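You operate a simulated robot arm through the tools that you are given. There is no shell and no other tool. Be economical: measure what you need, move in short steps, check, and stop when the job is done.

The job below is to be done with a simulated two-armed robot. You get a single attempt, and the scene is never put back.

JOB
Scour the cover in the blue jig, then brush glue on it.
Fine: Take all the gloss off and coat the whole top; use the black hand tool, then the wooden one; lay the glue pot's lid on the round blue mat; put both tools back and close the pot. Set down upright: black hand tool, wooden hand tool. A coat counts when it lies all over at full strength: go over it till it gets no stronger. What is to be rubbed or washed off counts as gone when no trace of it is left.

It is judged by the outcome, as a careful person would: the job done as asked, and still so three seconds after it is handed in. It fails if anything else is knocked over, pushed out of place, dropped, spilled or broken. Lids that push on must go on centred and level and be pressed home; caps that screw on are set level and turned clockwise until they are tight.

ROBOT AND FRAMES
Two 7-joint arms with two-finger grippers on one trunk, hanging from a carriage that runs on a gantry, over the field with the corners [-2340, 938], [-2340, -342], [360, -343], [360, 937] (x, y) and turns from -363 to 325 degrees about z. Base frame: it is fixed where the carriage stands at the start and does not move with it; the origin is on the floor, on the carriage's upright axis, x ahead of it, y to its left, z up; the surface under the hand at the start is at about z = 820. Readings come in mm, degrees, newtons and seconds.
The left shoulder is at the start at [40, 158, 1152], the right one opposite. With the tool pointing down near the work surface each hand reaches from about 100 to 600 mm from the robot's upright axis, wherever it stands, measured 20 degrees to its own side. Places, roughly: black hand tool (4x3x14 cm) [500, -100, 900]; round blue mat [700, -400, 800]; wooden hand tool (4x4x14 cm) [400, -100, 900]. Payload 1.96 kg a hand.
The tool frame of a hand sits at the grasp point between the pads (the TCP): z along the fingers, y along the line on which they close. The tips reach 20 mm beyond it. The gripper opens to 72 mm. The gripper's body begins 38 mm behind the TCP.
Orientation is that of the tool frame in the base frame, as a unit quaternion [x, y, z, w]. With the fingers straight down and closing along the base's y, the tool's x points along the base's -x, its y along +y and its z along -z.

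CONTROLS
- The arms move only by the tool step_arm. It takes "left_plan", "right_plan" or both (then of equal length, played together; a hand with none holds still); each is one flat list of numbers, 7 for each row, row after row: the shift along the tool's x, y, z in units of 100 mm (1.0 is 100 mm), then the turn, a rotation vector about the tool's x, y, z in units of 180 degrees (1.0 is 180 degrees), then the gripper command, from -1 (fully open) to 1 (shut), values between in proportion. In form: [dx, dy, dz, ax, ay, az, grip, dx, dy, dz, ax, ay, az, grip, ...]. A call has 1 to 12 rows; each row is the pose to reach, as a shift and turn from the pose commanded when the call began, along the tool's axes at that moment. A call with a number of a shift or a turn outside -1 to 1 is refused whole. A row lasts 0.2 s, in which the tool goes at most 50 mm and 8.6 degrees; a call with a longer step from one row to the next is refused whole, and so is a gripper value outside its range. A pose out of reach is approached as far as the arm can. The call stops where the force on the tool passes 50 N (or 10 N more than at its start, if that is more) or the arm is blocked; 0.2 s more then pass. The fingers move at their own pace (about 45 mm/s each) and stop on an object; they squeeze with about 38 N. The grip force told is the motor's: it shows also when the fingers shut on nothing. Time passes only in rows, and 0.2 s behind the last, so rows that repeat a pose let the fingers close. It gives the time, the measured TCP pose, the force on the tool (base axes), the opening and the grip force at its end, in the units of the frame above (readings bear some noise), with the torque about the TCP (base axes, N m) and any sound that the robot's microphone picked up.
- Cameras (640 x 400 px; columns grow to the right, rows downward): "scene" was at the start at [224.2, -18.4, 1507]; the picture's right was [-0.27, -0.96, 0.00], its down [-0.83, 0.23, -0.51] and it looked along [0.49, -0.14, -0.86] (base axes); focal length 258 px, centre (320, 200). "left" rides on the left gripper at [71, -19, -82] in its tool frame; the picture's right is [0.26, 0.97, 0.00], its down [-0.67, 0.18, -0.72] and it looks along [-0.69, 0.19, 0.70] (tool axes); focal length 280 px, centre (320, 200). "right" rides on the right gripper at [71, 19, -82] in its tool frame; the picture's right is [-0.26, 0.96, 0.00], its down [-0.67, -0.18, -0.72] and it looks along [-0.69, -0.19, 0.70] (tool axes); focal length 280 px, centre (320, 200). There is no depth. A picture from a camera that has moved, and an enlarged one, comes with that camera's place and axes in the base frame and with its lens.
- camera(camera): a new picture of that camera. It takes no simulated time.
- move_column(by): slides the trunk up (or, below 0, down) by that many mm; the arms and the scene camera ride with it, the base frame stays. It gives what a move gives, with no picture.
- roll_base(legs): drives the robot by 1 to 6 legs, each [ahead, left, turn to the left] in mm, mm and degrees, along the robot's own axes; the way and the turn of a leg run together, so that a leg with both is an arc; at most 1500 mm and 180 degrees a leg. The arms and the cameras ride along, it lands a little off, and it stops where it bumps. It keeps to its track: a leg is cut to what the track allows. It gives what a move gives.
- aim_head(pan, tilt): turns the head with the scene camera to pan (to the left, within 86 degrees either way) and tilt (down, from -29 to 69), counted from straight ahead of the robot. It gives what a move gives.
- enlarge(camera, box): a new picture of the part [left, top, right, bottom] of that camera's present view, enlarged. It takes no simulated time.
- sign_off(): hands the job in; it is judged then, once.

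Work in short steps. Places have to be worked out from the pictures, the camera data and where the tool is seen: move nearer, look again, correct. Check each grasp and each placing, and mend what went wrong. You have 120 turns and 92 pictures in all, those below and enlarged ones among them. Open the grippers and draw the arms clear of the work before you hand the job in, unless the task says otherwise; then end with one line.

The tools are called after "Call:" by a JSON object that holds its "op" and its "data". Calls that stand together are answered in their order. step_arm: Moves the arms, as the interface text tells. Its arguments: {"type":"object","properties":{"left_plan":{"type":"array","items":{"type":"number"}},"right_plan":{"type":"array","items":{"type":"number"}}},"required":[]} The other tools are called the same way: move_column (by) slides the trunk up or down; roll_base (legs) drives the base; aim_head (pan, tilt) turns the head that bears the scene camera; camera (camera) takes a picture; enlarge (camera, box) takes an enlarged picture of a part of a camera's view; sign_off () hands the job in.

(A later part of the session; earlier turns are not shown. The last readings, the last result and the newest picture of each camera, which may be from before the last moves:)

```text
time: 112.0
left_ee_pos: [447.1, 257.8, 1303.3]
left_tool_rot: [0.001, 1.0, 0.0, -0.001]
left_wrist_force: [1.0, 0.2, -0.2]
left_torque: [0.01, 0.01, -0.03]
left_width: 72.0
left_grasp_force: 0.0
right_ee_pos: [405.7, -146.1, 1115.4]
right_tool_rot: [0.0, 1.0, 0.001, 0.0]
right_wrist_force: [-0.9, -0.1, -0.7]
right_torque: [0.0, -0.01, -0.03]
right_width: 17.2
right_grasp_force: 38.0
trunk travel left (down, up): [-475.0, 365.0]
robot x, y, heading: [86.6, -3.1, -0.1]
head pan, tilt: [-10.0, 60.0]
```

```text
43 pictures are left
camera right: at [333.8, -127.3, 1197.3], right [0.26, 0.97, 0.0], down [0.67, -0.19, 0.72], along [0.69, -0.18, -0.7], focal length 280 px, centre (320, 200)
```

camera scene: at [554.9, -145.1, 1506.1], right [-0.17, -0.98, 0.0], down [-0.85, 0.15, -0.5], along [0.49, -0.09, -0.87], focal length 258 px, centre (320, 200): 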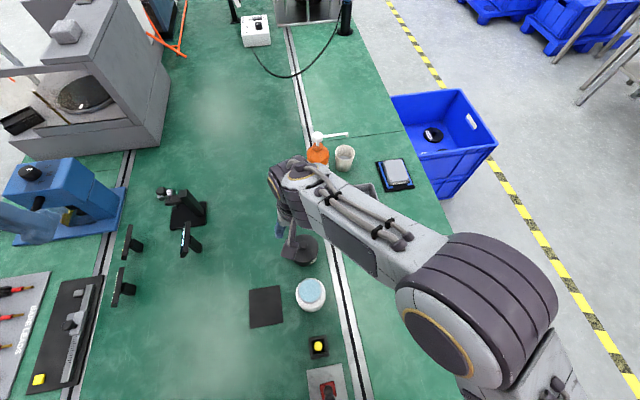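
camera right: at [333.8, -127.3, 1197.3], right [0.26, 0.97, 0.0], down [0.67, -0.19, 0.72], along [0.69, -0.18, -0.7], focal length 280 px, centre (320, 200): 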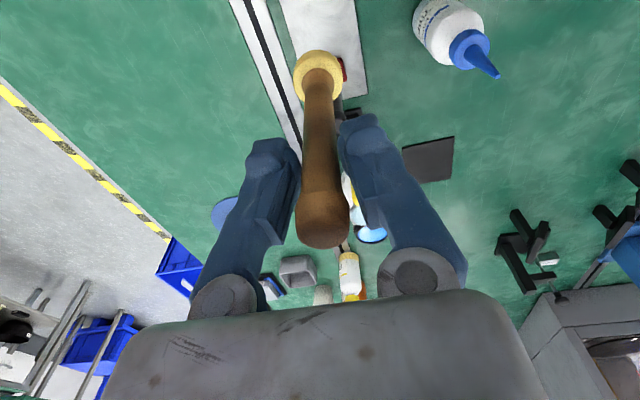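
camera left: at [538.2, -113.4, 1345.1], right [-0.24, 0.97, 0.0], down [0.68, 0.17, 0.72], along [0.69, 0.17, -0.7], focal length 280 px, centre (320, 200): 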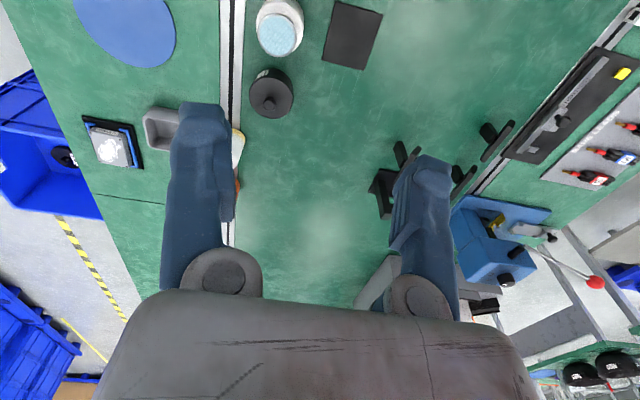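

Brush held. I raise the trunk and drive to the jig pose, from which both pot and jig are reachable.

Call:
{"op": "move_column", "data": {"by": 130}}

Call:
{"op": "roll_base", "data": {"legs": [[268, -331, 0], [0, 0, 45.5]]}}

Call:
{"op": "step_arm", "data": {"right_plan": [0, 0, 0, 0, 0, 0.042, 1, 0, 0, 0, 0, 0, 0.084, 1, 0, 0, 0, 0, 0, 0.126, 1, 0, 0, 0, 0, 0, 0.168, 1, 0, 0, 0, 0, 0, 0.21, 1, 0, 0, 0, 0, 0, 0.2525, 1]}}

Call:
{"op": "camera", "data": {"camera": "right"}}

```text
time: 113.6
left_ee_pos: [447.4, 256.9, 1433.8]
left_tool_rot: [0.001, 1.0, 0.0, 0.001]
left_wrist_force: [-0.1, 0.5, 0.2]
left_torque: [-0.01, -0.03, 0.0]
left_width: 72.1
left_grasp_force: 0.1
right_ee_pos: [405.7, -147.0, 1244.4]
right_tool_rot: [0.001, 1.0, 0.002, 0.0]
right_wrist_force: [0.0, -0.4, -1.1]
right_torque: [0.01, 0.04, -0.01]
right_width: 17.1
right_grasp_force: 37.9
trunk travel left (down, up): [-605.0, 235.0]
robot x, y, heading: [90.2, -5.2, -0.1]
head pan, tilt: [-10.0, 60.0]
```

```text
time: 118.2
left_ee_pos: [422.0, 103.2, 1432.6]
left_tool_rot: [-0.384, 0.923, -0.001, 0.001]
left_wrist_force: [0.4, -0.8, 0.2]
left_torque: [0.02, 0.0, 0.0]
left_width: 72.0
left_grasp_force: 0.0
right_ee_pos: [677.6, -211.1, 1246.4]
right_tool_rot: [-0.384, 0.923, 0.002, 0.0]
right_wrist_force: [0.8, -0.7, -0.3]
right_torque: [-0.02, 0.03, 0.03]
right_width: 17.1
right_grasp_force: 38.5
trunk travel left (down, up): [-605.0, 235.0]
robot x, y, heading: [350.6, -336.2, 45.3]
head pan, tilt: [-10.0, 60.0]
```

```text
time: 119.7
left_ee_pos: [422.1, 103.1, 1433.9]
left_tool_rot: [-0.383, 0.924, 0.001, 0.0]
left_wrist_force: [0.0, -0.1, -1.0]
left_torque: [0.03, 0.0, -0.01]
left_width: 72.0
left_grasp_force: 0.0
right_ee_pos: [678.6, -210.8, 1244.6]
right_tool_rot: [0.004, 1.0, 0.002, 0.0]
right_wrist_force: [-0.2, -0.6, -0.5]
right_torque: [-0.01, -0.05, -0.02]
right_width: 16.9
right_grasp_force: 37.9
trunk travel left (down, up): [-605.0, 235.0]
robot x, y, heading: [351.1, -336.1, 45.4]
head pan, tilt: [-10.0, 60.0]
```

```text
42 pictures are left
camera right: at [607.4, -191.4, 1326.7], right [0.27, 0.96, 0.0], down [0.67, -0.19, 0.71], along [0.69, -0.19, -0.7], focal length 280 px, centre (320, 200)
```

right: 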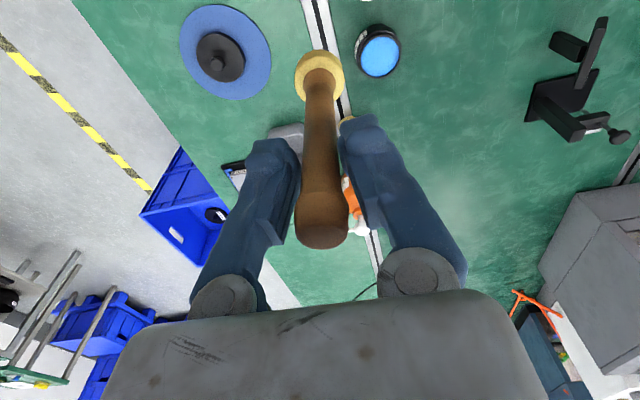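

The glue is blue and the pot is open. I move the brush over the pot and look.

Call:
{"op": "step_arm", "data": {"right_plan": [-0.33, 0.23, 0, 0, 0, 0, 1, -0.66, 0.46, 0, 0, 0, 0, 1, -1.0, 0.69, 0, 0, 0, 0, 1, -1.0, 0.69, 0.4, 0, 0, 0, 1, -1.0, 0.69, 0.8, 0, 0, 0, 1, -1.0, 0.69, 1.0, 0, 0, 0, 1]}}

Call:
{"op": "step_arm", "data": {"right_plan": [0.0, 0, 0.3, 0, 0, 0, 1, 0, 0, 0.6, 0, 0, 0, 1, 0, 0, 0.9, 0, 0, 0, 1]}}

Call:
{"op": "camera", "data": {"camera": "right"}}

```text
time: 121.0
left_ee_pos: [420.7, 103.3, 1433.3]
left_tool_rot: [-0.384, 0.923, 0.0, 0.0]
left_wrist_force: [-0.7, -0.4, 0.2]
left_torque: [0.04, -0.02, -0.02]
left_width: 71.9
left_grasp_force: 0.0
right_ee_pos: [777.8, -142.3, 1146.7]
right_tool_rot: [0.002, 1.0, 0.002, 0.0]
right_wrist_force: [0.2, -1.4, -0.7]
right_torque: [-0.02, 0.01, 0.02]
right_width: 17.2
right_grasp_force: 38.1
trunk travel left (down, up): [-605.0, 235.0]
robot x, y, heading: [351.6, -340.0, 45.0]
head pan, tilt: [-10.0, 60.0]
```

```text
time: 121.8
left_ee_pos: [421.6, 104.1, 1432.8]
left_tool_rot: [-0.385, 0.923, 0.0, -0.001]
left_wrist_force: [0.8, 0.0, 0.0]
left_torque: [0.01, 0.01, 0.01]
left_width: 71.8
left_grasp_force: 0.0
right_ee_pos: [779.4, -141.9, 1054.7]
right_tool_rot: [0.003, 1.0, 0.003, 0.0]
right_wrist_force: [-0.3, 0.4, -1.3]
right_torque: [0.04, -0.02, -0.05]
right_width: 16.9
right_grasp_force: 37.7
trunk travel left (down, up): [-605.0, 235.0]
robot x, y, heading: [350.0, -331.1, 45.3]
head pan, tilt: [-10.0, 60.0]
```

```text
41 pictures are left
camera right: at [707.8, -121.9, 1137.3], right [0.27, 0.96, 0.0], down [0.67, -0.19, 0.71], along [0.69, -0.19, -0.7], focal length 280 px, centre (320, 200)
```

right: 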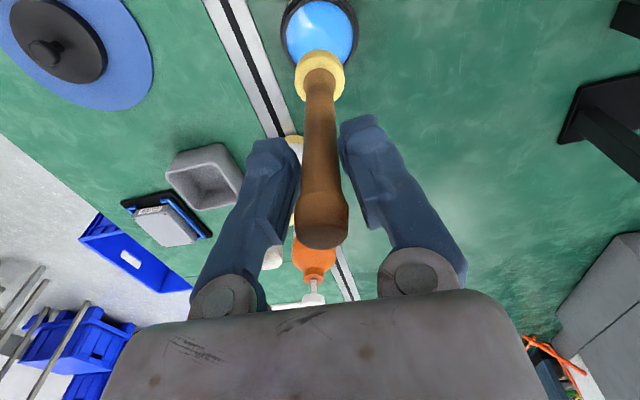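

Pot centre ≈(780,-141). I lower to just above the rim and check.

Call:
{"op": "step_arm", "data": {"right_plan": [-0.015, 0.01, 0.4, 0, 0, 0, 1, -0.015, 0.01, 0.7, 0, 0, 0, 1, -0.015, 0.01, 0.75, 0, 0, 0, 1]}}

Call:
{"op": "enlarge", "data": {"camera": "right", "box": [220, 0, 420, 125]}}

```text
time: 122.7
left_ee_pos: [421.0, 102.8, 1433.1]
left_tool_rot: [-0.384, 0.923, 0.001, 0.0]
left_wrist_force: [-0.7, -0.7, -0.4]
left_torque: [0.02, 0.01, 0.01]
left_width: 72.2
left_grasp_force: 0.1
right_ee_pos: [779.6, -140.5, 980.2]
right_tool_rot: [0.002, 1.0, 0.002, 0.0]
right_wrist_force: [-0.2, 0.9, -0.5]
right_torque: [0.01, -0.03, -0.01]
right_width: 16.9
right_grasp_force: 38.3
trunk travel left (down, up): [-605.0, 235.0]
robot x, y, heading: [351.4, -336.7, 45.5]
head pan, tilt: [-10.0, 60.0]
```

```text
3.20 times, centred on (320, 62) of right
camera zoom: at [708.6, -120.5, 1062.6], right [0.27, 0.96, 0.0], down [0.67, -0.19, 0.71], along [0.69, -0.19, -0.7], focal length 897 px, centre (320, 640)
```

zoom: 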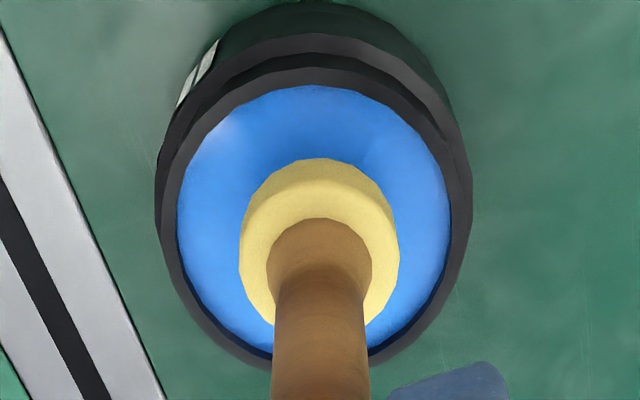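

Well centred. I dip in about 28 mm, pause, and rise.

Call:
{"op": "step_arm", "data": {"right_plan": [0, 0, 0.1, 0, 0, 0, 1, 0, 0, 0.2, 0, 0, 0, 1, 0, 0, 0.28, 0, 0, 0, 1, 0, 0, 0.28, 0, 0, 0, 1, 0, 0, 0.28, 0, 0, 0, 1]}}

Call:
{"op": "enlarge", "data": {"camera": "right", "box": [220, 0, 420, 125]}}

```text
time: 123.8
left_ee_pos: [422.6, 103.8, 1434.1]
left_tool_rot: [-0.383, 0.924, -0.001, 0.001]
left_wrist_force: [0.0, -0.3, 0.6]
left_torque: [-0.03, 0.03, -0.01]
left_width: 72.0
left_grasp_force: 0.1
right_ee_pos: [781.8, -139.8, 953.9]
right_tool_rot: [0.002, 1.0, 0.003, 0.001]
right_wrist_force: [-0.6, -3.0, 34.4]
right_torque: [-0.06, -0.18, -0.03]
right_width: 16.4
right_grasp_force: 37.8
trunk travel left (down, up): [-605.0, 235.0]
robot x, y, heading: [351.7, -333.3, 45.1]
head pan, tilt: [-10.0, 60.0]
```

```text
3.20 times, centred on (320, 62) of right
camera zoom: at [710.1, -120.3, 1035.5], right [0.27, 0.96, 0.01], down [0.67, -0.19, 0.72], along [0.69, -0.19, -0.7], focal length 897 px, centre (320, 640)
```

zoom: 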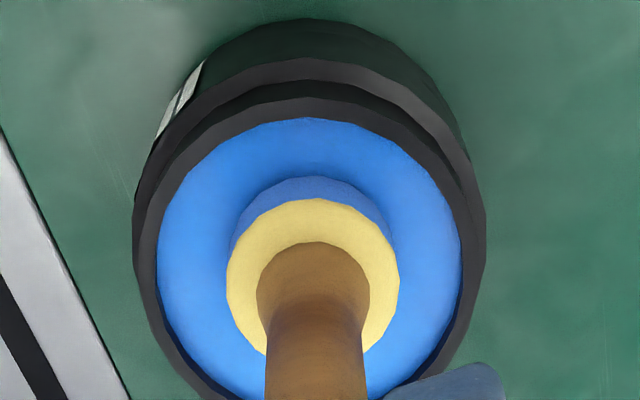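

The brush is loaded. I lift it high and carry it over to the jig.

Call:
{"op": "step_arm", "data": {"right_plan": [0, 0, -0.3, 0, 0, 0, 1, 0, 0, -0.7, 0, 0, 0, 1, 0, 0, -1.0, 0, 0, 0, 1]}}

Call:
{"op": "step_arm", "data": {"right_plan": [0, 0, -0.5, 0, 0, 0, 1, 0, 0, -1.0, 0, 0, 0, 1, -0.2, -0.4, -1.0, 0, 0, 0, 1, -0.4, -0.7, -1.0, 0, 0, 0, 1, -0.6, -1.0, -1.0, 0, 0, 0, 1]}}

Call:
{"op": "camera", "data": {"camera": "right"}}

Call:
{"op": "step_arm", "data": {"right_plan": [-0.3, -0.33, 0, 0, 0, 0, 1, -0.6, -0.66, 0, 0, 0, 0, 1, -0.8, -1.0, 0, 0, 0, 0, 1]}}

Call:
{"op": "step_arm", "data": {"right_plan": [-0.3, -0.33, 0, 0, 0, 0, 1, -0.6, -0.66, 0, 0, 0, 0, 1, -0.73, -1.0, 0.1, 0, 0, 0, 1, -0.73, -1.0, 0.5, 0, 0, 0, 1]}}

```text
time: 124.7
left_ee_pos: [421.6, 103.6, 1432.2]
left_tool_rot: [-0.385, 0.923, -0.001, 0.0]
left_wrist_force: [-0.5, 0.8, -0.9]
left_torque: [0.0, -0.03, -0.02]
left_width: 72.0
left_grasp_force: 0.0
right_ee_pos: [778.8, -140.1, 1052.1]
right_tool_rot: [0.001, 1.0, 0.001, -0.001]
right_wrist_force: [0.1, -0.2, -1.3]
right_torque: [0.01, 0.0, 0.02]
right_width: 16.3
right_grasp_force: 38.1
trunk travel left (down, up): [-605.0, 235.0]
robot x, y, heading: [354.9, -340.1, 45.4]
head pan, tilt: [-10.0, 60.0]
```

```text
time: 125.8
left_ee_pos: [421.4, 103.3, 1433.8]
left_tool_rot: [-0.384, 0.923, 0.0, 0.0]
left_wrist_force: [-1.3, 0.5, -0.1]
left_torque: [0.0, 0.03, 0.0]
left_width: 72.1
left_grasp_force: 0.1
right_ee_pos: [839.9, -243.8, 1151.7]
right_tool_rot: [0.0, 1.0, 0.002, -0.001]
right_wrist_force: [0.2, 0.1, 0.0]
right_torque: [0.0, 0.0, 0.02]
right_width: 16.6
right_grasp_force: 38.9
trunk travel left (down, up): [-605.0, 235.0]
robot x, y, heading: [352.3, -341.7, 45.1]
head pan, tilt: [-10.0, 60.0]
```

```text
38 pictures are left
camera right: at [767.8, -223.9, 1233.3], right [0.26, 0.96, 0.0], down [0.67, -0.19, 0.71], along [0.69, -0.19, -0.7], focal length 280 px, centre (320, 200)
```

right: 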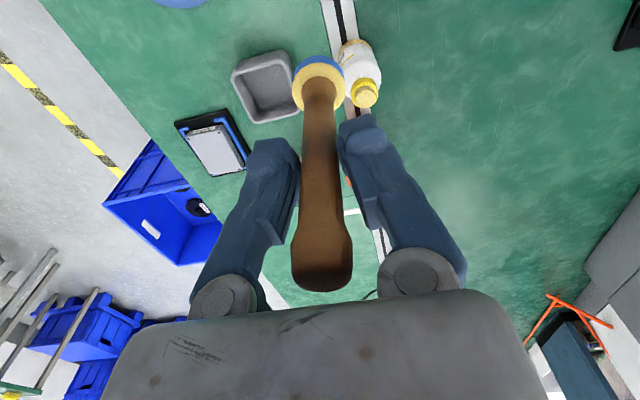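

```text
time: 126.7
left_ee_pos: [420.3, 103.5, 1433.4]
left_tool_rot: [-0.384, 0.923, 0.0, 0.0]
left_wrist_force: [0.0, -0.1, -0.1]
left_torque: [-0.02, -0.02, 0.0]
left_width: 72.0
left_grasp_force: 0.0
right_ee_pos: [920.2, -343.3, 1151.2]
right_tool_rot: [0.002, 1.0, 0.002, -0.001]
right_wrist_force: [0.1, -0.3, -1.1]
right_torque: [0.01, -0.06, -0.01]
right_width: 16.5
right_grasp_force: 37.7
trunk travel left (down, up): [-605.0, 235.0]
robot x, y, heading: [355.5, -336.1, 45.3]
head pan, tilt: [-10.0, 60.0]
```

```text
time: 127.7
left_ee_pos: [421.0, 103.1, 1433.2]
left_tool_rot: [-0.385, 0.923, 0.0, 0.0]
left_wrist_force: [-0.4, -0.3, -0.3]
left_torque: [0.01, -0.01, 0.0]
left_width: 71.9
left_grasp_force: 0.0
right_ee_pos: [991.2, -442.5, 1102.2]
right_tool_rot: [0.001, 1.0, 0.002, 0.0]
right_wrist_force: [-0.1, -0.3, -0.7]
right_torque: [-0.01, -0.01, 0.0]
right_width: 16.4
right_grasp_force: 37.5
trunk travel left (down, up): [-605.0, 235.0]
robot x, y, heading: [353.9, -334.7, 44.9]
head pan, tilt: [-10.0, 60.0]
```

The handle slid up in the grip until it met the palm (offset now ≈94 mm). I go over the cover centre and down to ~8 mm above.

Call:
{"op": "step_arm", "data": {"right_plan": [-0.03, -0.28, 0.2, 0, 0, 0, 1, -0.03, -0.28, 0.6, 0, 0, 0, 1, -0.03, -0.28, 1.0, 0, 0, 0, 1]}}

Call:
{"op": "step_arm", "data": {"right_plan": [0, 0, 0.3, 0, 0, 0, 1, 0, 0, 0.45, 0, 0, 0, 1, 0, 0, 0.48, 0, 0, 0, 1]}}

Call:
{"op": "camera", "data": {"camera": "right"}}

```text
time: 128.4
left_ee_pos: [420.8, 103.5, 1433.3]
left_tool_rot: [-0.384, 0.923, 0.0, 0.0]
left_wrist_force: [0.5, -0.3, -0.2]
left_torque: [0.0, 0.0, -0.02]
left_width: 71.9
left_grasp_force: 0.1
right_ee_pos: [994.6, -470.5, 1000.0]
right_tool_rot: [0.001, 1.0, 0.001, 0.0]
right_wrist_force: [0.4, 0.5, -0.9]
right_torque: [0.01, -0.02, -0.01]
right_width: 16.5
right_grasp_force: 37.6
trunk travel left (down, up): [-605.0, 235.0]
robot x, y, heading: [352.4, -339.1, 45.1]
head pan, tilt: [-10.0, 60.0]
```

```text
time: 129.2
left_ee_pos: [421.7, 102.6, 1432.3]
left_tool_rot: [-0.384, 0.923, 0.0, 0.001]
left_wrist_force: [0.0, -0.1, 0.0]
left_torque: [0.0, 0.02, -0.03]
left_width: 72.2
left_grasp_force: 0.0
right_ee_pos: [995.4, -468.8, 950.9]
right_tool_rot: [0.002, 1.0, 0.002, 0.0]
right_wrist_force: [0.1, -0.1, -1.3]
right_torque: [-0.01, 0.0, 0.01]
right_width: 16.5
right_grasp_force: 38.4
trunk travel left (down, up): [-605.0, 235.0]
robot x, y, heading: [354.4, -334.0, 45.1]
head pan, tilt: [-10.0, 60.0]
```

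```text
37 pictures are left
camera right: at [923.1, -450.2, 1033.9], right [0.27, 0.96, 0.0], down [0.67, -0.19, 0.71], along [0.69, -0.19, -0.7], focal length 280 px, centre (320, 200)
```

right: 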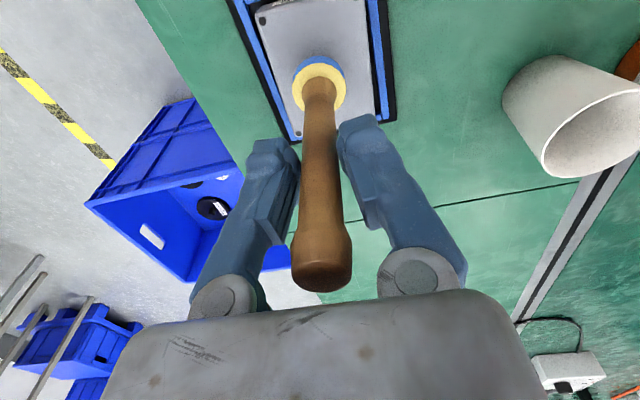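

I creep down to contact.

Call:
{"op": "step_arm", "data": {"right_plan": [0, 0, 0.02, 0, 0, 0, 1, 0, 0, 0.04, 0, 0, 0, 1, 0, 0, 0.055, 0, 0, 0, 1]}}

Call:
{"op": "step_arm", "data": {"right_plan": [0, 0, 0.015, 0, 0, 0, 1, 0, 0, 0.03, 0, 0, 0, 1]}}

```text
time: 130.1
left_ee_pos: [421.0, 103.4, 1433.2]
left_tool_rot: [-0.384, 0.923, 0.0, 0.0]
left_wrist_force: [0.4, -0.3, 0.3]
left_torque: [-0.01, -0.01, -0.01]
left_width: 71.7
left_grasp_force: 0.1
right_ee_pos: [995.0, -469.4, 947.1]
right_tool_rot: [0.001, 1.0, 0.002, 0.0]
right_wrist_force: [0.9, -0.4, -1.6]
right_torque: [0.01, -0.04, -0.01]
right_width: 16.4
right_grasp_force: 37.8
trunk travel left (down, up): [-605.0, 235.0]
robot x, y, heading: [349.7, -337.9, 45.4]
head pan, tilt: [-10.0, 60.0]
```

```text
time: 130.7
left_ee_pos: [421.9, 103.0, 1431.8]
left_tool_rot: [-0.384, 0.923, 0.0, 0.0]
left_wrist_force: [0.7, -0.5, 0.1]
left_torque: [0.0, -0.01, -0.01]
left_width: 71.8
left_grasp_force: 0.0
right_ee_pos: [994.9, -468.7, 944.3]
right_tool_rot: [0.002, 1.0, 0.001, 0.0]
right_wrist_force: [0.0, -0.5, -1.5]
right_torque: [0.0, 0.02, 0.01]
right_width: 16.5
right_grasp_force: 37.7
trunk travel left (down, up): [-605.0, 235.0]
robot x, y, heading: [354.3, -336.7, 45.1]
head pan, tilt: [-10.0, 60.0]
```

Call:
{"op": "step_arm", "data": {"right_plan": [0, 0, 0.01, 0, 0, 0, 1, 0, 0, 0.02, 0, 0, 0, 1, 0, 0, 0.03, 0, 0, 0, 1]}}

Call:
{"op": "camera", "data": {"camera": "right"}}

```text
time: 131.4
left_ee_pos: [421.2, 102.5, 1433.6]
left_tool_rot: [-0.385, 0.923, -0.001, 0.0]
left_wrist_force: [0.5, -0.3, -1.0]
left_torque: [0.0, -0.01, 0.0]
left_width: 72.3
left_grasp_force: 0.1
right_ee_pos: [995.6, -470.1, 940.6]
right_tool_rot: [0.001, 1.0, 0.003, 0.0]
right_wrist_force: [-0.4, -0.2, 0.1]
right_torque: [0.01, -0.05, -0.03]
right_width: 16.6
right_grasp_force: 38.2
trunk travel left (down, up): [-605.0, 235.0]
robot x, y, heading: [348.8, -333.8, 45.1]
head pan, tilt: [-10.0, 60.0]
```

```text
36 pictures are left
camera right: at [923.7, -450.0, 1023.1], right [0.27, 0.96, 0.0], down [0.67, -0.19, 0.71], along [0.69, -0.19, -0.7], focal length 280 px, centre (320, 200)
```

right: 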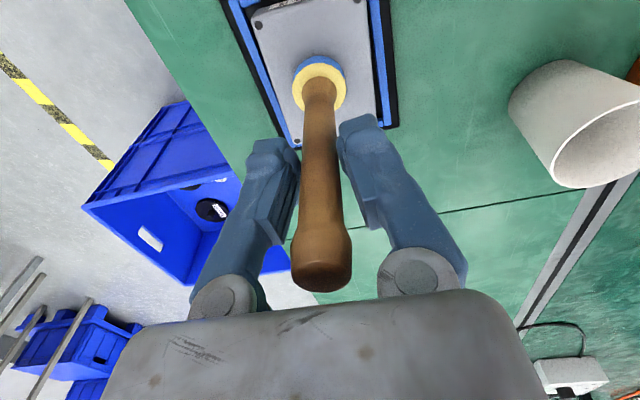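

Still just short of contact; I continue.

Call:
{"op": "step_arm", "data": {"right_plan": [0, 0, 0.01, 0, 0, 0, 1, 0, 0, 0.02, 0, 0, 0, 1, 0, 0, 0.03, 0, 0, 0, 1]}}

```text
time: 132.2
left_ee_pos: [422.2, 103.1, 1434.2]
left_tool_rot: [-0.384, 0.923, -0.001, 0.001]
left_wrist_force: [-0.2, 0.4, -0.3]
left_torque: [0.0, -0.01, 0.0]
left_width: 72.2
left_grasp_force: 0.0
right_ee_pos: [996.3, -470.5, 940.3]
right_tool_rot: [0.002, 1.0, 0.002, 0.0]
right_wrist_force: [-7.6, -0.3, 32.1]
right_torque: [-0.06, 0.49, 0.01]
right_width: 16.3
right_grasp_force: 38.2
trunk travel left (down, up): [-605.0, 235.0]
robot x, y, heading: [351.6, -336.8, 45.2]
head pan, tilt: [-10.0, 60.0]
```

Contact at 32 N. I ease 1.3 mm and brush a raster.

Call:
{"op": "step_arm", "data": {"right_plan": [0, 0, -0.013, 0, 0, 0, 1, 0.26, 0, -0.013, 0, 0, 0, 1, 0.26, 0.15, -0.013, 0, 0, 0, 1, 0, 0.15, -0.013, 0, 0, 0, 1, -0.26, 0.15, -0.013, 0, 0, 0, 1, -0.26, 0, -0.013, 0, 0, 0, 1, -0.26, -0.15, -0.013, 0, 0, 0, 1, 0, -0.15, -0.013, 0, 0, 0, 1, 0.26, -0.15, -0.013, 0, 0, 0, 1, 0.26, 0, -0.013, 0, 0, 0, 1, 0, 0, -0.013, 0, 0, 0, 1]}}

Call:
{"op": "camera", "data": {"camera": "right"}}

```text
time: 134.7
left_ee_pos: [422.0, 103.1, 1434.2]
left_tool_rot: [-0.384, 0.923, 0.0, 0.0]
left_wrist_force: [-0.2, -0.7, -0.1]
left_torque: [-0.01, -0.02, 0.0]
left_width: 72.0
left_grasp_force: 0.1
right_ee_pos: [995.6, -469.3, 939.7]
right_tool_rot: [0.001, 1.0, 0.002, -0.001]
right_wrist_force: [-0.5, -0.6, 4.6]
right_torque: [-0.02, 0.0, -0.02]
right_width: 16.3
right_grasp_force: 37.9
trunk travel left (down, up): [-605.0, 235.0]
robot x, y, heading: [354.5, -337.9, 45.1]
head pan, tilt: [-10.0, 60.0]
```

```text
35 pictures are left
camera right: at [924.2, -449.5, 1022.1], right [0.27, 0.96, 0.0], down [0.67, -0.19, 0.71], along [0.69, -0.19, -0.7], focal length 280 px, centre (320, 200)
```

right: 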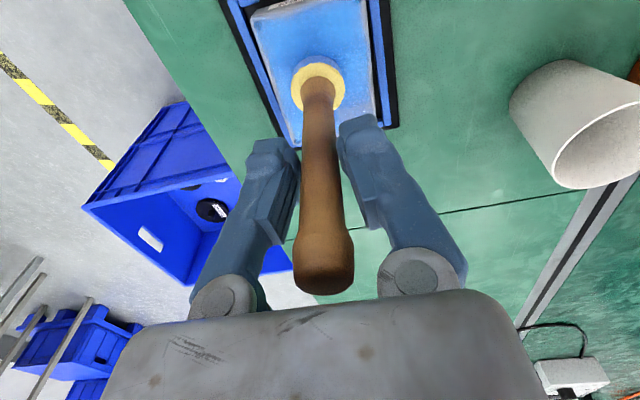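

The coat is going on. I make another pass, slightly wider and pressed a bit more.

Call:
{"op": "step_arm", "data": {"right_plan": [0.3, 0.0, 0.007, 0, 0, 0, 1, 0.3, 0.2, 0.007, 0, 0, 0, 1, 0, 0.2, 0.007, 0, 0, 0, 1, -0.3, 0.2, 0.007, 0, 0, 0, 1, -0.3, 0.05, 0.007, 0, 0, 0, 1, 0.0, 0.05, 0.007, 0, 0, 0, 1, 0.3, -0.05, 0.007, 0, 0, 0, 1, 0.3, -0.2, 0.007, 0, 0, 0, 1, 0, -0.2, 0.007, 0, 0, 0, 1, -0.3, -0.2, 0.007, 0, 0, 0, 1, -0.3, 0, 0.007, 0, 0, 0, 1, 0, 0, 0.007, 0, 0, 0, 1]}}

Call:
{"op": "enlarge", "data": {"camera": "right", "box": [220, 0, 420, 150]}}

```text
time: 137.2
left_ee_pos: [420.9, 102.1, 1434.1]
left_tool_rot: [-0.385, 0.923, 0.001, -0.001]
left_wrist_force: [0.3, -0.6, 0.0]
left_torque: [0.0, -0.03, 0.0]
left_width: 72.2
left_grasp_force: 0.1
right_ee_pos: [996.0, -470.0, 938.7]
right_tool_rot: [0.001, 1.0, 0.002, -0.001]
right_wrist_force: [-0.2, -0.8, -1.4]
right_torque: [-0.02, 0.02, -0.03]
right_width: 16.2
right_grasp_force: 38.2
trunk travel left (down, up): [-605.0, 235.0]
robot x, y, heading: [354.3, -337.3, 45.3]
head pan, tilt: [-10.0, 60.0]
```

```text
2.67 times, centred on (320, 75) of right
camera zoom: at [925.2, -449.5, 1020.7], right [0.27, 0.96, 0.0], down [0.67, -0.19, 0.71], along [0.69, -0.19, -0.7], focal length 748 px, centre (320, 533)
```

zoom: 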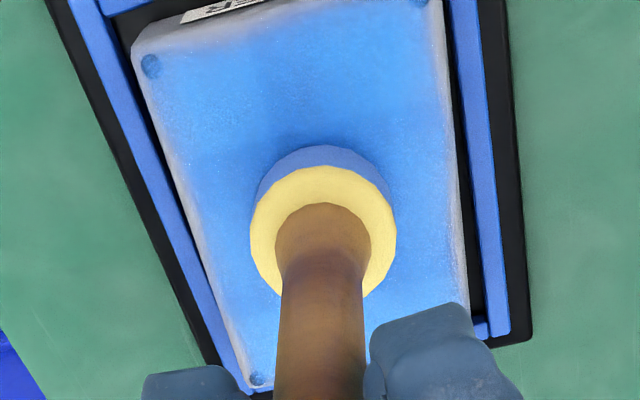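

The edges are still thinner and contact has gone light. I press 1.5 mm deeper and run along the edges.

Call:
{"op": "step_arm", "data": {"right_plan": [0, 0, 0.012, 0, 0, 0, 1, 0.34, 0.0, 0.012, 0, 0, 0, 1, 0.34, 0.25, 0.012, 0, 0, 0, 1, 0, 0.25, 0.012, 0, 0, 0, 1, -0.34, 0.25, 0.012, 0, 0, 0, 1, -0.34, 0.0, 0.012, 0, 0, 0, 1, -0.34, -0.25, 0.012, 0, 0, 0, 1, 0, -0.25, 0.012, 0, 0, 0, 1, 0.34, -0.25, 0.012, 0, 0, 0, 1, 0.34, 0, 0.012, 0, 0, 0, 1, 0, 0, 0.012, 0, 0, 0, 1]}}

Call:
{"op": "enlarge", "data": {"camera": "right", "box": [220, 0, 420, 150]}}

```text
time: 139.7
left_ee_pos: [422.8, 103.2, 1434.3]
left_tool_rot: [-0.384, 0.923, -0.001, 0.0]
left_wrist_force: [0.6, -0.4, 0.0]
left_torque: [-0.01, -0.01, 0.0]
left_width: 72.1
left_grasp_force: 0.0
right_ee_pos: [995.3, -469.3, 937.8]
right_tool_rot: [0.002, 1.0, 0.002, 0.0]
right_wrist_force: [0.7, -0.8, 0.6]
right_torque: [-0.07, -0.05, -0.02]
right_width: 16.4
right_grasp_force: 37.8
trunk travel left (down, up): [-605.0, 235.0]
robot x, y, heading: [352.0, -340.0, 45.4]
head pan, tilt: [-10.0, 60.0]
```

```text
2.67 times, centred on (320, 75) of right
camera zoom: at [924.8, -449.1, 1019.7], right [0.27, 0.96, 0.0], down [0.67, -0.19, 0.71], along [0.69, -0.19, -0.7], focal length 748 px, centre (320, 533)
```

zoom: 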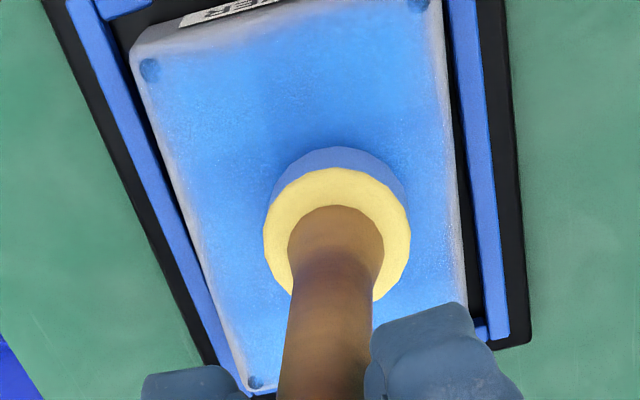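

The brush seems spent. I go back to the pot to re-dip: rise and retrace.

Call:
{"op": "step_arm", "data": {"right_plan": [0, 0, -0.4, 0, 0, 0, 1, 0, 0, -0.8, 0, 0, 0, 1, 0, 0, -1.0, 0, 0, 0, 1]}}

Call:
{"op": "step_arm", "data": {"right_plan": [0, 0, -0.5, 0, 0, 0, 1, 0, 0, -1.0, 0, 0, 0, 1, 0.3, 0.33, -1.0, 0, 0, 0, 1, 0.6, 0.66, -1.0, 0, 0, 0, 1, 0.74, 1.0, -1.0, 0, 0, 0, 1]}}

Call:
{"op": "camera", "data": {"camera": "right"}}

Call:
{"op": "step_arm", "data": {"right_plan": [0.3, 0.33, 0, 0, 0, 0, 1, 0.6, 0.66, 0, 0, 0, 0, 1, 0.8, 1.0, 0, 0, 0, 0, 1]}}

Call:
{"op": "step_arm", "data": {"right_plan": [0.3, 0.33, 0, 0, 0, 0, 1, 0.45, 0.66, 0, 0, 0, 0, 1, 0.6, 1.0, 0, 0, 0, 0, 1]}}

Call:
{"op": "step_arm", "data": {"right_plan": [0, 0.3, 0, 0, 0, 0, 1, 0, 0.3, 0.4, 0, 0, 0, 1, 0, 0.3, 0.8, 0, 0, 0, 1, 0, 0.3, 1.0, 0, 0, 0, 1]}}

Call:
{"op": "camera", "data": {"camera": "right"}}

```text
time: 140.4
left_ee_pos: [421.0, 102.9, 1433.6]
left_tool_rot: [-0.385, 0.923, 0.0, 0.0]
left_wrist_force: [1.1, -0.3, -0.3]
left_torque: [0.01, 0.0, 0.01]
left_width: 72.1
left_grasp_force: 0.1
right_ee_pos: [995.3, -470.6, 1037.5]
right_tool_rot: [0.002, 1.0, 0.002, 0.0]
right_wrist_force: [-0.1, 0.1, -0.6]
right_torque: [-0.05, -0.03, -0.04]
right_width: 16.4
right_grasp_force: 37.5
trunk travel left (down, up): [-605.0, 235.0]
robot x, y, heading: [351.1, -337.1, 45.4]
head pan, tilt: [-10.0, 60.0]
```

```text
time: 141.7
left_ee_pos: [421.7, 103.4, 1432.5]
left_tool_rot: [-0.384, 0.923, 0.0, 0.0]
left_wrist_force: [0.7, -0.4, 0.2]
left_torque: [-0.05, -0.02, 0.01]
left_width: 72.2
left_grasp_force: 0.0
right_ee_pos: [921.3, -366.6, 1138.7]
right_tool_rot: [0.002, 1.0, 0.002, -0.001]
right_wrist_force: [0.0, 0.8, -0.5]
right_torque: [0.03, 0.02, -0.03]
right_width: 16.2
right_grasp_force: 38.0
trunk travel left (down, up): [-605.0, 235.0]
robot x, y, heading: [352.0, -335.5, 45.2]
head pan, tilt: [-10.0, 60.0]
```

```text
32 pictures are left
camera right: at [850.5, -347.9, 1221.1], right [0.27, 0.96, 0.0], down [0.67, -0.19, 0.71], along [0.69, -0.19, -0.7], focal length 280 px, centre (320, 200)
```

right: 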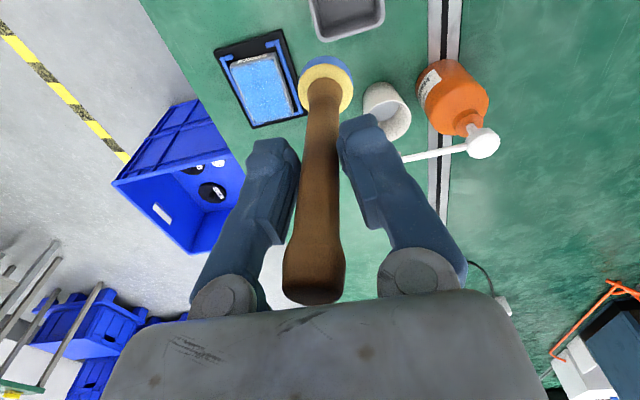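

```text
time: 142.4
left_ee_pos: [421.8, 103.5, 1432.1]
left_tool_rot: [-0.384, 0.923, -0.001, 0.001]
left_wrist_force: [-0.2, -0.1, 0.0]
left_torque: [0.0, -0.04, 0.02]
left_width: 71.8
left_grasp_force: 0.1
right_ee_pos: [841.9, -268.6, 1138.2]
right_tool_rot: [0.002, 1.0, 0.002, 0.001]
right_wrist_force: [-0.1, 1.1, -1.1]
right_torque: [-0.03, 0.03, 0.01]
right_width: 16.4
right_grasp_force: 38.2
trunk travel left (down, up): [-605.0, 235.0]
robot x, y, heading: [351.2, -333.9, 45.2]
head pan, tilt: [-10.0, 60.0]
```

```text
time: 143.2
left_ee_pos: [421.6, 103.4, 1432.7]
left_tool_rot: [-0.384, 0.923, 0.0, 0.0]
left_wrist_force: [0.8, 0.0, 0.1]
left_torque: [-0.03, 0.0, 0.02]
left_width: 72.0
left_grasp_force: 0.0
right_ee_pos: [783.0, -166.9, 1137.2]
right_tool_rot: [0.002, 1.0, 0.001, 0.0]
right_wrist_force: [0.3, 0.2, -0.7]
right_torque: [0.02, 0.01, 0.0]
right_width: 16.8
right_grasp_force: 37.7
trunk travel left (down, up): [-605.0, 235.0]
robot x, y, heading: [353.2, -337.2, 45.3]
head pan, tilt: [-10.0, 60.0]
```

```text
time: 144.2
left_ee_pos: [421.6, 103.7, 1433.0]
left_tool_rot: [-0.384, 0.923, -0.001, 0.0]
left_wrist_force: [-0.1, -0.5, 0.8]
left_torque: [-0.01, 0.04, -0.04]
left_width: 72.1
left_grasp_force: 0.1
right_ee_pos: [782.0, -137.7, 1038.5]
right_tool_rot: [0.002, 1.0, 0.002, -0.001]
right_wrist_force: [0.5, -0.3, -1.4]
right_torque: [0.01, -0.02, 0.01]
right_width: 16.4
right_grasp_force: 37.9
trunk travel left (down, up): [-605.0, 235.0]
robot x, y, heading: [353.5, -337.6, 45.4]
head pan, tilt: [-10.0, 60.0]
```

```text
31 pictures are left
camera right: at [711.4, -118.5, 1120.6], right [0.27, 0.96, 0.0], down [0.67, -0.19, 0.71], along [0.69, -0.19, -0.7], focal length 280 px, centre (320, 200)
```

right: 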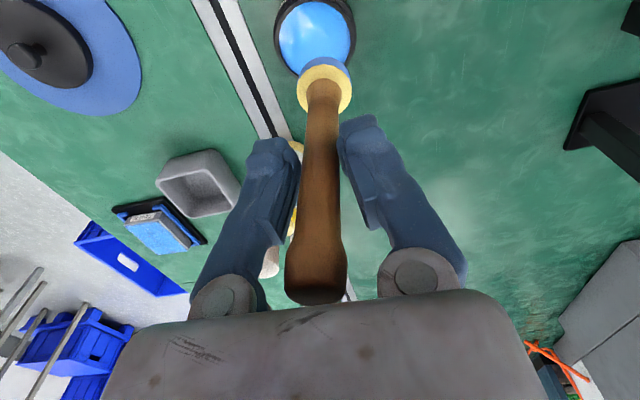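

The brush leans ~2° to +y; I shift −5 mm in y, and descend into the glue.

Call:
{"op": "step_arm", "data": {"right_plan": [0, -0.05, 0.4, 0, 0, 0, 1, 0, -0.05, 0.75, 0, 0, 0, 1, 0, -0.05, 0.82, 0, 0, 0, 1, 0, -0.05, 0.86, 0, 0, 0, 1]}}

Call:
{"op": "step_arm", "data": {"right_plan": [0, 0, 0.02, 0, 0, 0, 1, 0, 0, 0.04, 0, 0, 0, 1]}}

Call:
{"op": "enlarge", "data": {"camera": "right", "box": [220, 0, 420, 125]}}

```text
time: 145.2
left_ee_pos: [420.2, 103.5, 1432.8]
left_tool_rot: [-0.384, 0.923, 0.0, -0.001]
left_wrist_force: [-0.4, -1.1, -1.2]
left_torque: [0.03, -0.01, 0.0]
left_width: 72.0
left_grasp_force: 0.0
right_ee_pos: [780.9, -143.6, 952.7]
right_tool_rot: [0.002, 1.0, 0.003, 0.0]
right_wrist_force: [-1.1, -0.7, -0.2]
right_torque: [-0.01, 0.0, -0.02]
right_width: 16.5
right_grasp_force: 38.0
trunk travel left (down, up): [-605.0, 235.0]
robot x, y, heading: [350.4, -339.1, 45.2]
head pan, tilt: [-10.0, 60.0]
```

```text
time: 145.8
left_ee_pos: [419.6, 103.5, 1433.5]
left_tool_rot: [-0.384, 0.923, 0.0, 0.0]
left_wrist_force: [0.4, 0.2, 1.3]
left_torque: [0.0, 0.01, -0.03]
left_width: 72.0
left_grasp_force: 0.1
right_ee_pos: [782.1, -141.7, 949.6]
right_tool_rot: [0.002, 1.0, 0.004, 0.0]
right_wrist_force: [-5.0, -0.1, 17.2]
right_torque: [-0.1, 0.26, -0.06]
right_width: 16.2
right_grasp_force: 38.2
trunk travel left (down, up): [-605.0, 235.0]
robot x, y, heading: [350.6, -336.9, 45.2]
head pan, tilt: [-10.0, 60.0]
```

```text
3.20 times, centred on (320, 62) of right
camera zoom: at [710.9, -122.1, 1032.1], right [0.26, 0.96, 0.01], down [0.67, -0.19, 0.71], along [0.69, -0.18, -0.7], focal length 897 px, centre (320, 640)
```

zoom: 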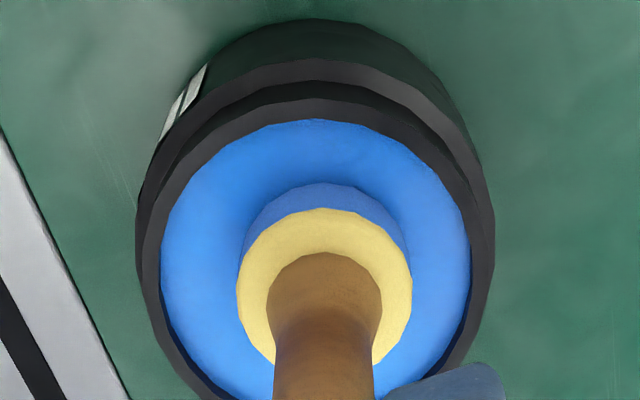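

Loaded (17 N). I return to the jig.

Call:
{"op": "step_arm", "data": {"right_plan": [0, 0, -0.3, 0, 0, 0, 1, 0, 0, -0.7, 0, 0, 0, 1, 0, 0, -1.0, 0, 0, 0, 1]}}

Call:
{"op": "step_arm", "data": {"right_plan": [0, 0, -0.5, 0, 0, 0, 1, 0, 0, -1.0, 0, 0, 0, 1, -0.2, -0.4, -1.0, 0, 0, 0, 1, -0.4, -0.7, -1.0, 0, 0, 0, 1, -0.6, -1.0, -1.0, 0, 0, 0, 1]}}

Call:
{"op": "step_arm", "data": {"right_plan": [-0.3, -0.33, 0, 0, 0, 0, 1, -0.6, -0.66, 0, 0, 0, 0, 1, -0.8, -1.0, 0, 0, 0, 0, 1]}}

Call:
{"op": "step_arm", "data": {"right_plan": [-0.3, -0.33, 0, 0, 0, 0, 1, -0.6, -0.66, 0, 0, 0, 0, 1, -0.73, -1.0, 0.1, 0, 0, 0, 1, -0.73, -1.0, 0.5, 0, 0, 0, 1]}}

Call:
{"op": "step_arm", "data": {"right_plan": [0, -0.3, 0.2, 0, 0, 0, 1, 0, -0.3, 0.6, 0, 0, 0, 1, 0, -0.3, 1.0, 0, 0, 0, 1]}}

Call:
{"op": "step_arm", "data": {"right_plan": [0, 0, 0.3, 0, 0, 0, 1, 0, 0, 0.48, 0, 0, 0, 1, 0, 0, 0.52, 0, 0, 0, 1]}}

Call:
{"op": "camera", "data": {"camera": "right"}}

```text
time: 146.7
left_ee_pos: [421.5, 103.4, 1432.0]
left_tool_rot: [-0.384, 0.923, 0.0, 0.0]
left_wrist_force: [0.0, -0.6, 0.1]
left_torque: [-0.01, -0.01, 0.0]
left_width: 71.8
left_grasp_force: 0.1
right_ee_pos: [784.2, -145.0, 1050.1]
right_tool_rot: [0.003, 1.0, 0.002, 0.0]
right_wrist_force: [0.0, -0.8, -1.2]
right_torque: [-0.03, -0.02, 0.01]
right_width: 16.2
right_grasp_force: 38.5
trunk travel left (down, up): [-605.0, 235.0]
robot x, y, heading: [353.7, -340.2, 45.3]
head pan, tilt: [-10.0, 60.0]
```

```text
time: 147.8
left_ee_pos: [420.3, 104.2, 1432.5]
left_tool_rot: [-0.385, 0.923, 0.0, 0.0]
left_wrist_force: [0.5, 0.6, 0.7]
left_torque: [-0.03, 0.0, -0.03]
left_width: 71.8
left_grasp_force: 0.0
right_ee_pos: [842.5, -244.7, 1151.4]
right_tool_rot: [0.002, 1.0, 0.002, -0.001]
right_wrist_force: [0.2, 0.7, -0.6]
right_torque: [-0.02, -0.03, -0.01]
right_width: 16.3
right_grasp_force: 37.8
trunk travel left (down, up): [-605.0, 235.0]
robot x, y, heading: [350.9, -336.3, 45.5]
head pan, tilt: [-10.0, 60.0]
```

```text
time: 148.7
left_ee_pos: [420.6, 103.6, 1433.5]
left_tool_rot: [-0.384, 0.923, 0.0, 0.0]
left_wrist_force: [-0.7, -0.5, 0.7]
left_torque: [0.02, -0.03, 0.0]
left_width: 71.9
left_grasp_force: 0.1
right_ee_pos: [918.8, -346.6, 1147.3]
right_tool_rot: [0.001, 1.0, 0.001, 0.0]
right_wrist_force: [0.2, -0.4, 0.1]
right_torque: [0.0, 0.01, -0.01]
right_width: 16.3
right_grasp_force: 37.7
trunk travel left (down, up): [-605.0, 235.0]
robot x, y, heading: [350.6, -335.3, 45.3]
head pan, tilt: [-10.0, 60.0]
```

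```text
time: 149.7
left_ee_pos: [420.7, 103.1, 1434.0]
left_tool_rot: [-0.384, 0.923, 0.001, 0.0]
left_wrist_force: [0.6, 0.1, 0.1]
left_torque: [0.02, -0.04, 0.0]
left_width: 72.0
left_grasp_force: 0.0
right_ee_pos: [994.5, -444.1, 1097.8]
right_tool_rot: [0.002, 1.0, 0.001, 0.0]
right_wrist_force: [0.4, -0.4, -0.5]
right_torque: [0.03, 0.01, 0.0]
right_width: 16.6
right_grasp_force: 37.9
trunk travel left (down, up): [-605.0, 235.0]
robot x, y, heading: [352.3, -338.6, 45.1]
head pan, tilt: [-10.0, 60.0]
```

```text
time: 150.4
left_ee_pos: [420.8, 103.6, 1433.7]
left_tool_rot: [-0.385, 0.923, 0.0, 0.0]
left_wrist_force: [-0.1, 0.1, -0.6]
left_torque: [0.02, 0.0, 0.03]
left_width: 72.0
left_grasp_force: 0.0
right_ee_pos: [993.5, -474.4, 997.3]
right_tool_rot: [0.003, 1.0, 0.002, 0.0]
right_wrist_force: [0.6, -0.4, -1.0]
right_torque: [-0.02, 0.05, 0.04]
right_width: 16.2
right_grasp_force: 37.4
trunk travel left (down, up): [-605.0, 235.0]
robot x, y, heading: [353.3, -335.6, 45.5]
head pan, tilt: [-10.0, 60.0]
```

```text
time: 151.2
left_ee_pos: [421.0, 103.6, 1433.8]
left_tool_rot: [-0.384, 0.923, 0.0, 0.0]
left_wrist_force: [-0.1, -0.5, -0.7]
left_torque: [0.0, -0.04, 0.0]
left_width: 72.1
left_grasp_force: 0.1
right_ee_pos: [994.5, -474.7, 945.6]
right_tool_rot: [0.001, 1.0, 0.002, 0.0]
right_wrist_force: [0.0, -0.3, 0.1]
right_torque: [0.0, 0.02, 0.01]
right_width: 16.2
right_grasp_force: 37.7
trunk travel left (down, up): [-605.0, 235.0]
robot x, y, heading: [352.0, -338.5, 45.4]
head pan, tilt: [-10.0, 60.0]
```

```text
29 pictures are left
camera right: at [923.4, -454.5, 1028.0], right [0.27, 0.96, 0.0], down [0.67, -0.19, 0.71], along [0.69, -0.19, -0.7], focal length 280 px, centre (320, 200)
```

right: 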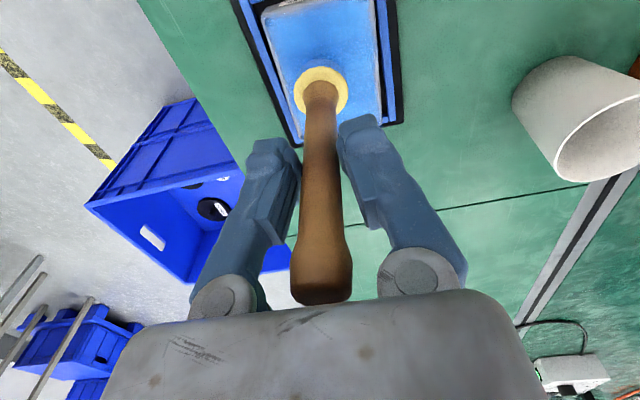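

I lower to contact.

Call:
{"op": "step_arm", "data": {"right_plan": [0, 0.02, 0.03, 0, 0, 0, 1, 0, 0.02, 0.06, 0, 0, 0, 1, 0, 0.02, 0.07, 0, 0, 0, 1]}}

Call:
{"op": "step_arm", "data": {"right_plan": [0, 0, 0.01, 0, 0, 0, 1, 0, 0, 0.02, 0, 0, 0, 1]}}

```text
time: 152.1
left_ee_pos: [420.1, 103.1, 1433.2]
left_tool_rot: [-0.384, 0.923, 0.0, -0.001]
left_wrist_force: [0.0, 0.4, -0.1]
left_torque: [0.02, 0.02, -0.01]
left_width: 71.9
left_grasp_force: 0.0
right_ee_pos: [994.9, -471.5, 939.0]
right_tool_rot: [0.001, 1.0, 0.002, 0.0]
right_wrist_force: [-0.8, -0.3, -0.5]
right_torque: [0.02, 0.02, -0.03]
right_width: 16.4
right_grasp_force: 38.3
trunk travel left (down, up): [-605.0, 235.0]
robot x, y, heading: [352.7, -339.0, 44.9]
head pan, tilt: [-10.0, 60.0]
```

```text
time: 152.7
left_ee_pos: [422.2, 102.6, 1434.1]
left_tool_rot: [-0.385, 0.923, 0.0, 0.0]
left_wrist_force: [-0.1, -0.3, -0.2]
left_torque: [0.0, 0.0, 0.02]
left_width: 72.0
left_grasp_force: 0.0
right_ee_pos: [993.9, -471.5, 936.5]
right_tool_rot: [0.002, 1.0, 0.002, 0.0]
right_wrist_force: [-1.7, -0.2, 6.8]
right_torque: [-0.03, 0.16, 0.0]
right_width: 16.4
right_grasp_force: 37.7
trunk travel left (down, up): [-605.0, 235.0]
robot x, y, heading: [351.5, -336.0, 44.9]
head pan, tilt: [-10.0, 60.0]
```

Contact 7 N. I brush a first full loop along the edges, then rows through the middle.

Call:
{"op": "step_arm", "data": {"right_plan": [0.28, 0, 0.005, 0, 0, 0, 1, 0.28, 0.18, 0.005, 0, 0, 0, 1, 0, 0.18, 0.005, 0, 0, 0, 1, -0.28, 0.18, 0.005, 0, 0, 0, 1, -0.28, 0, 0.005, 0, 0, 0, 1, -0.28, -0.18, 0.005, 0, 0, 0, 1, 0, -0.18, 0.005, 0, 0, 0, 1, 0.28, -0.18, 0.005, 0, 0, 0, 1, 0.28, -0.06, 0.005, 0, 0, 0, 1, 0, -0.06, 0.005, 0, 0, 0, 1, -0.28, 0.06, 0.005, 0, 0, 0, 1, 0, 0.06, 0.005, 0, 0, 0, 1]}}

Call:
{"op": "step_arm", "data": {"right_plan": [0.26, 0.12, 0.002, 0, 0, 0, 1, 0, 0.12, 0.002, 0, 0, 0, 1, -0.26, 0.12, 0.002, 0, 0, 0, 1, -0.26, -0.05, 0.002, 0, 0, 0, 1, -0.26, -0.24, 0.002, 0, 0, 0, 1, 0, -0.24, 0.002, 0, 0, 0, 1, 0.26, -0.24, 0.002, 0, 0, 0, 1, 0.26, -0.06, 0.002, 0, 0, 0, 1, 0, -0.06, 0.002, 0, 0, 0, 1, -0.26, -0.06, 0.002, 0, 0, 0, 1]}}

Call:
{"op": "step_arm", "data": {"right_plan": [0.0, 0, -0.4, 0, 0, 0, 1, 0.1, 0.4, -0.6, 0, 0, 0, 1, 0.3, 0.7, -0.8, 0, 0, 0, 1, 0.6, 1.0, -1.0, 0, 0, 0, 1, 1.0, 1.0, -1.0, 0, 0, 0, 1]}}

Call:
{"op": "camera", "data": {"camera": "right"}}

```text
time: 155.2
left_ee_pos: [422.1, 103.3, 1432.9]
left_tool_rot: [-0.384, 0.923, 0.0, 0.0]
left_wrist_force: [-0.3, -0.5, 0.1]
left_torque: [-0.02, -0.01, -0.01]
left_width: 72.3
left_grasp_force: 0.1
right_ee_pos: [994.2, -465.8, 936.3]
right_tool_rot: [0.002, 1.0, 0.002, 0.001]
right_wrist_force: [-1.1, -0.4, -0.7]
right_torque: [-0.03, -0.01, -0.02]
right_width: 16.1
right_grasp_force: 37.6
trunk travel left (down, up): [-605.0, 235.0]
robot x, y, heading: [353.4, -340.5, 45.2]
head pan, tilt: [-10.0, 60.0]
```

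```text
time: 157.4
left_ee_pos: [421.4, 102.7, 1433.9]
left_tool_rot: [-0.384, 0.923, 0.0, 0.0]
left_wrist_force: [-0.1, -1.1, 0.5]
left_torque: [0.0, 0.0, -0.01]
left_width: 72.0
left_grasp_force: 0.1
right_ee_pos: [1019.4, -472.1, 936.9]
right_tool_rot: [0.002, 1.0, 0.002, 0.0]
right_wrist_force: [0.5, 0.1, -0.9]
right_torque: [-0.01, 0.02, 0.01]
right_width: 16.2
right_grasp_force: 38.2
trunk travel left (down, up): [-605.0, 235.0]
robot x, y, heading: [352.8, -337.2, 45.2]
head pan, tilt: [-10.0, 60.0]
```

```text
time: 158.7
left_ee_pos: [422.0, 103.5, 1432.4]
left_tool_rot: [-0.384, 0.923, 0.0, 0.0]
left_wrist_force: [-0.1, -0.7, 0.6]
left_torque: [0.02, -0.04, -0.01]
left_width: 72.0
left_grasp_force: 0.1
right_ee_pos: [918.7, -373.2, 1037.4]
right_tool_rot: [0.002, 1.0, 0.002, 0.0]
right_wrist_force: [0.3, -0.8, -0.7]
right_torque: [-0.02, -0.02, -0.02]
right_width: 16.5
right_grasp_force: 38.4
trunk travel left (down, up): [-605.0, 235.0]
robot x, y, heading: [351.2, -336.9, 45.4]
head pan, tilt: [-10.0, 60.0]
```

```text
28 pictures are left
camera right: at [848.9, -354.0, 1119.4], right [0.27, 0.96, 0.0], down [0.67, -0.19, 0.71], along [0.69, -0.19, -0.7], focal length 280 px, centre (320, 200)
```

right: 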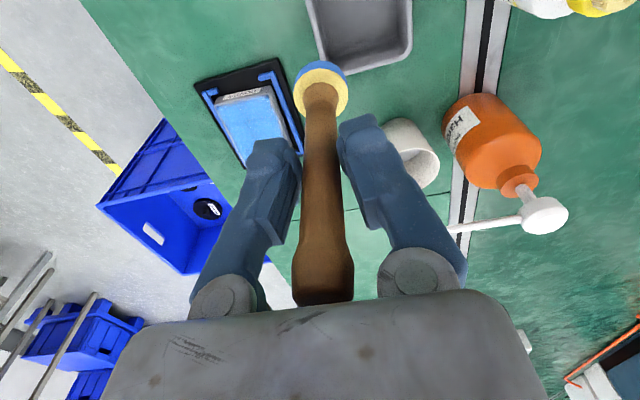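

I enlarge the cover to judge the coat.

Call:
{"op": "enlarge", "data": {"camera": "right", "box": [190, 60, 310, 170]}}

```text
3.64 times, centred on (250, 115) of right
camera zoom: at [848.9, -354.0, 1119.4], right [0.27, 0.96, 0.0], down [0.67, -0.19, 0.71], along [0.69, -0.19, -0.7], focal length 1020 px, centre (574, 509)
```

zoom: 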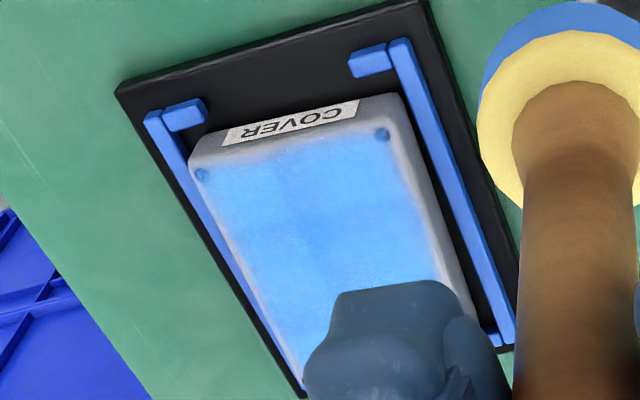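

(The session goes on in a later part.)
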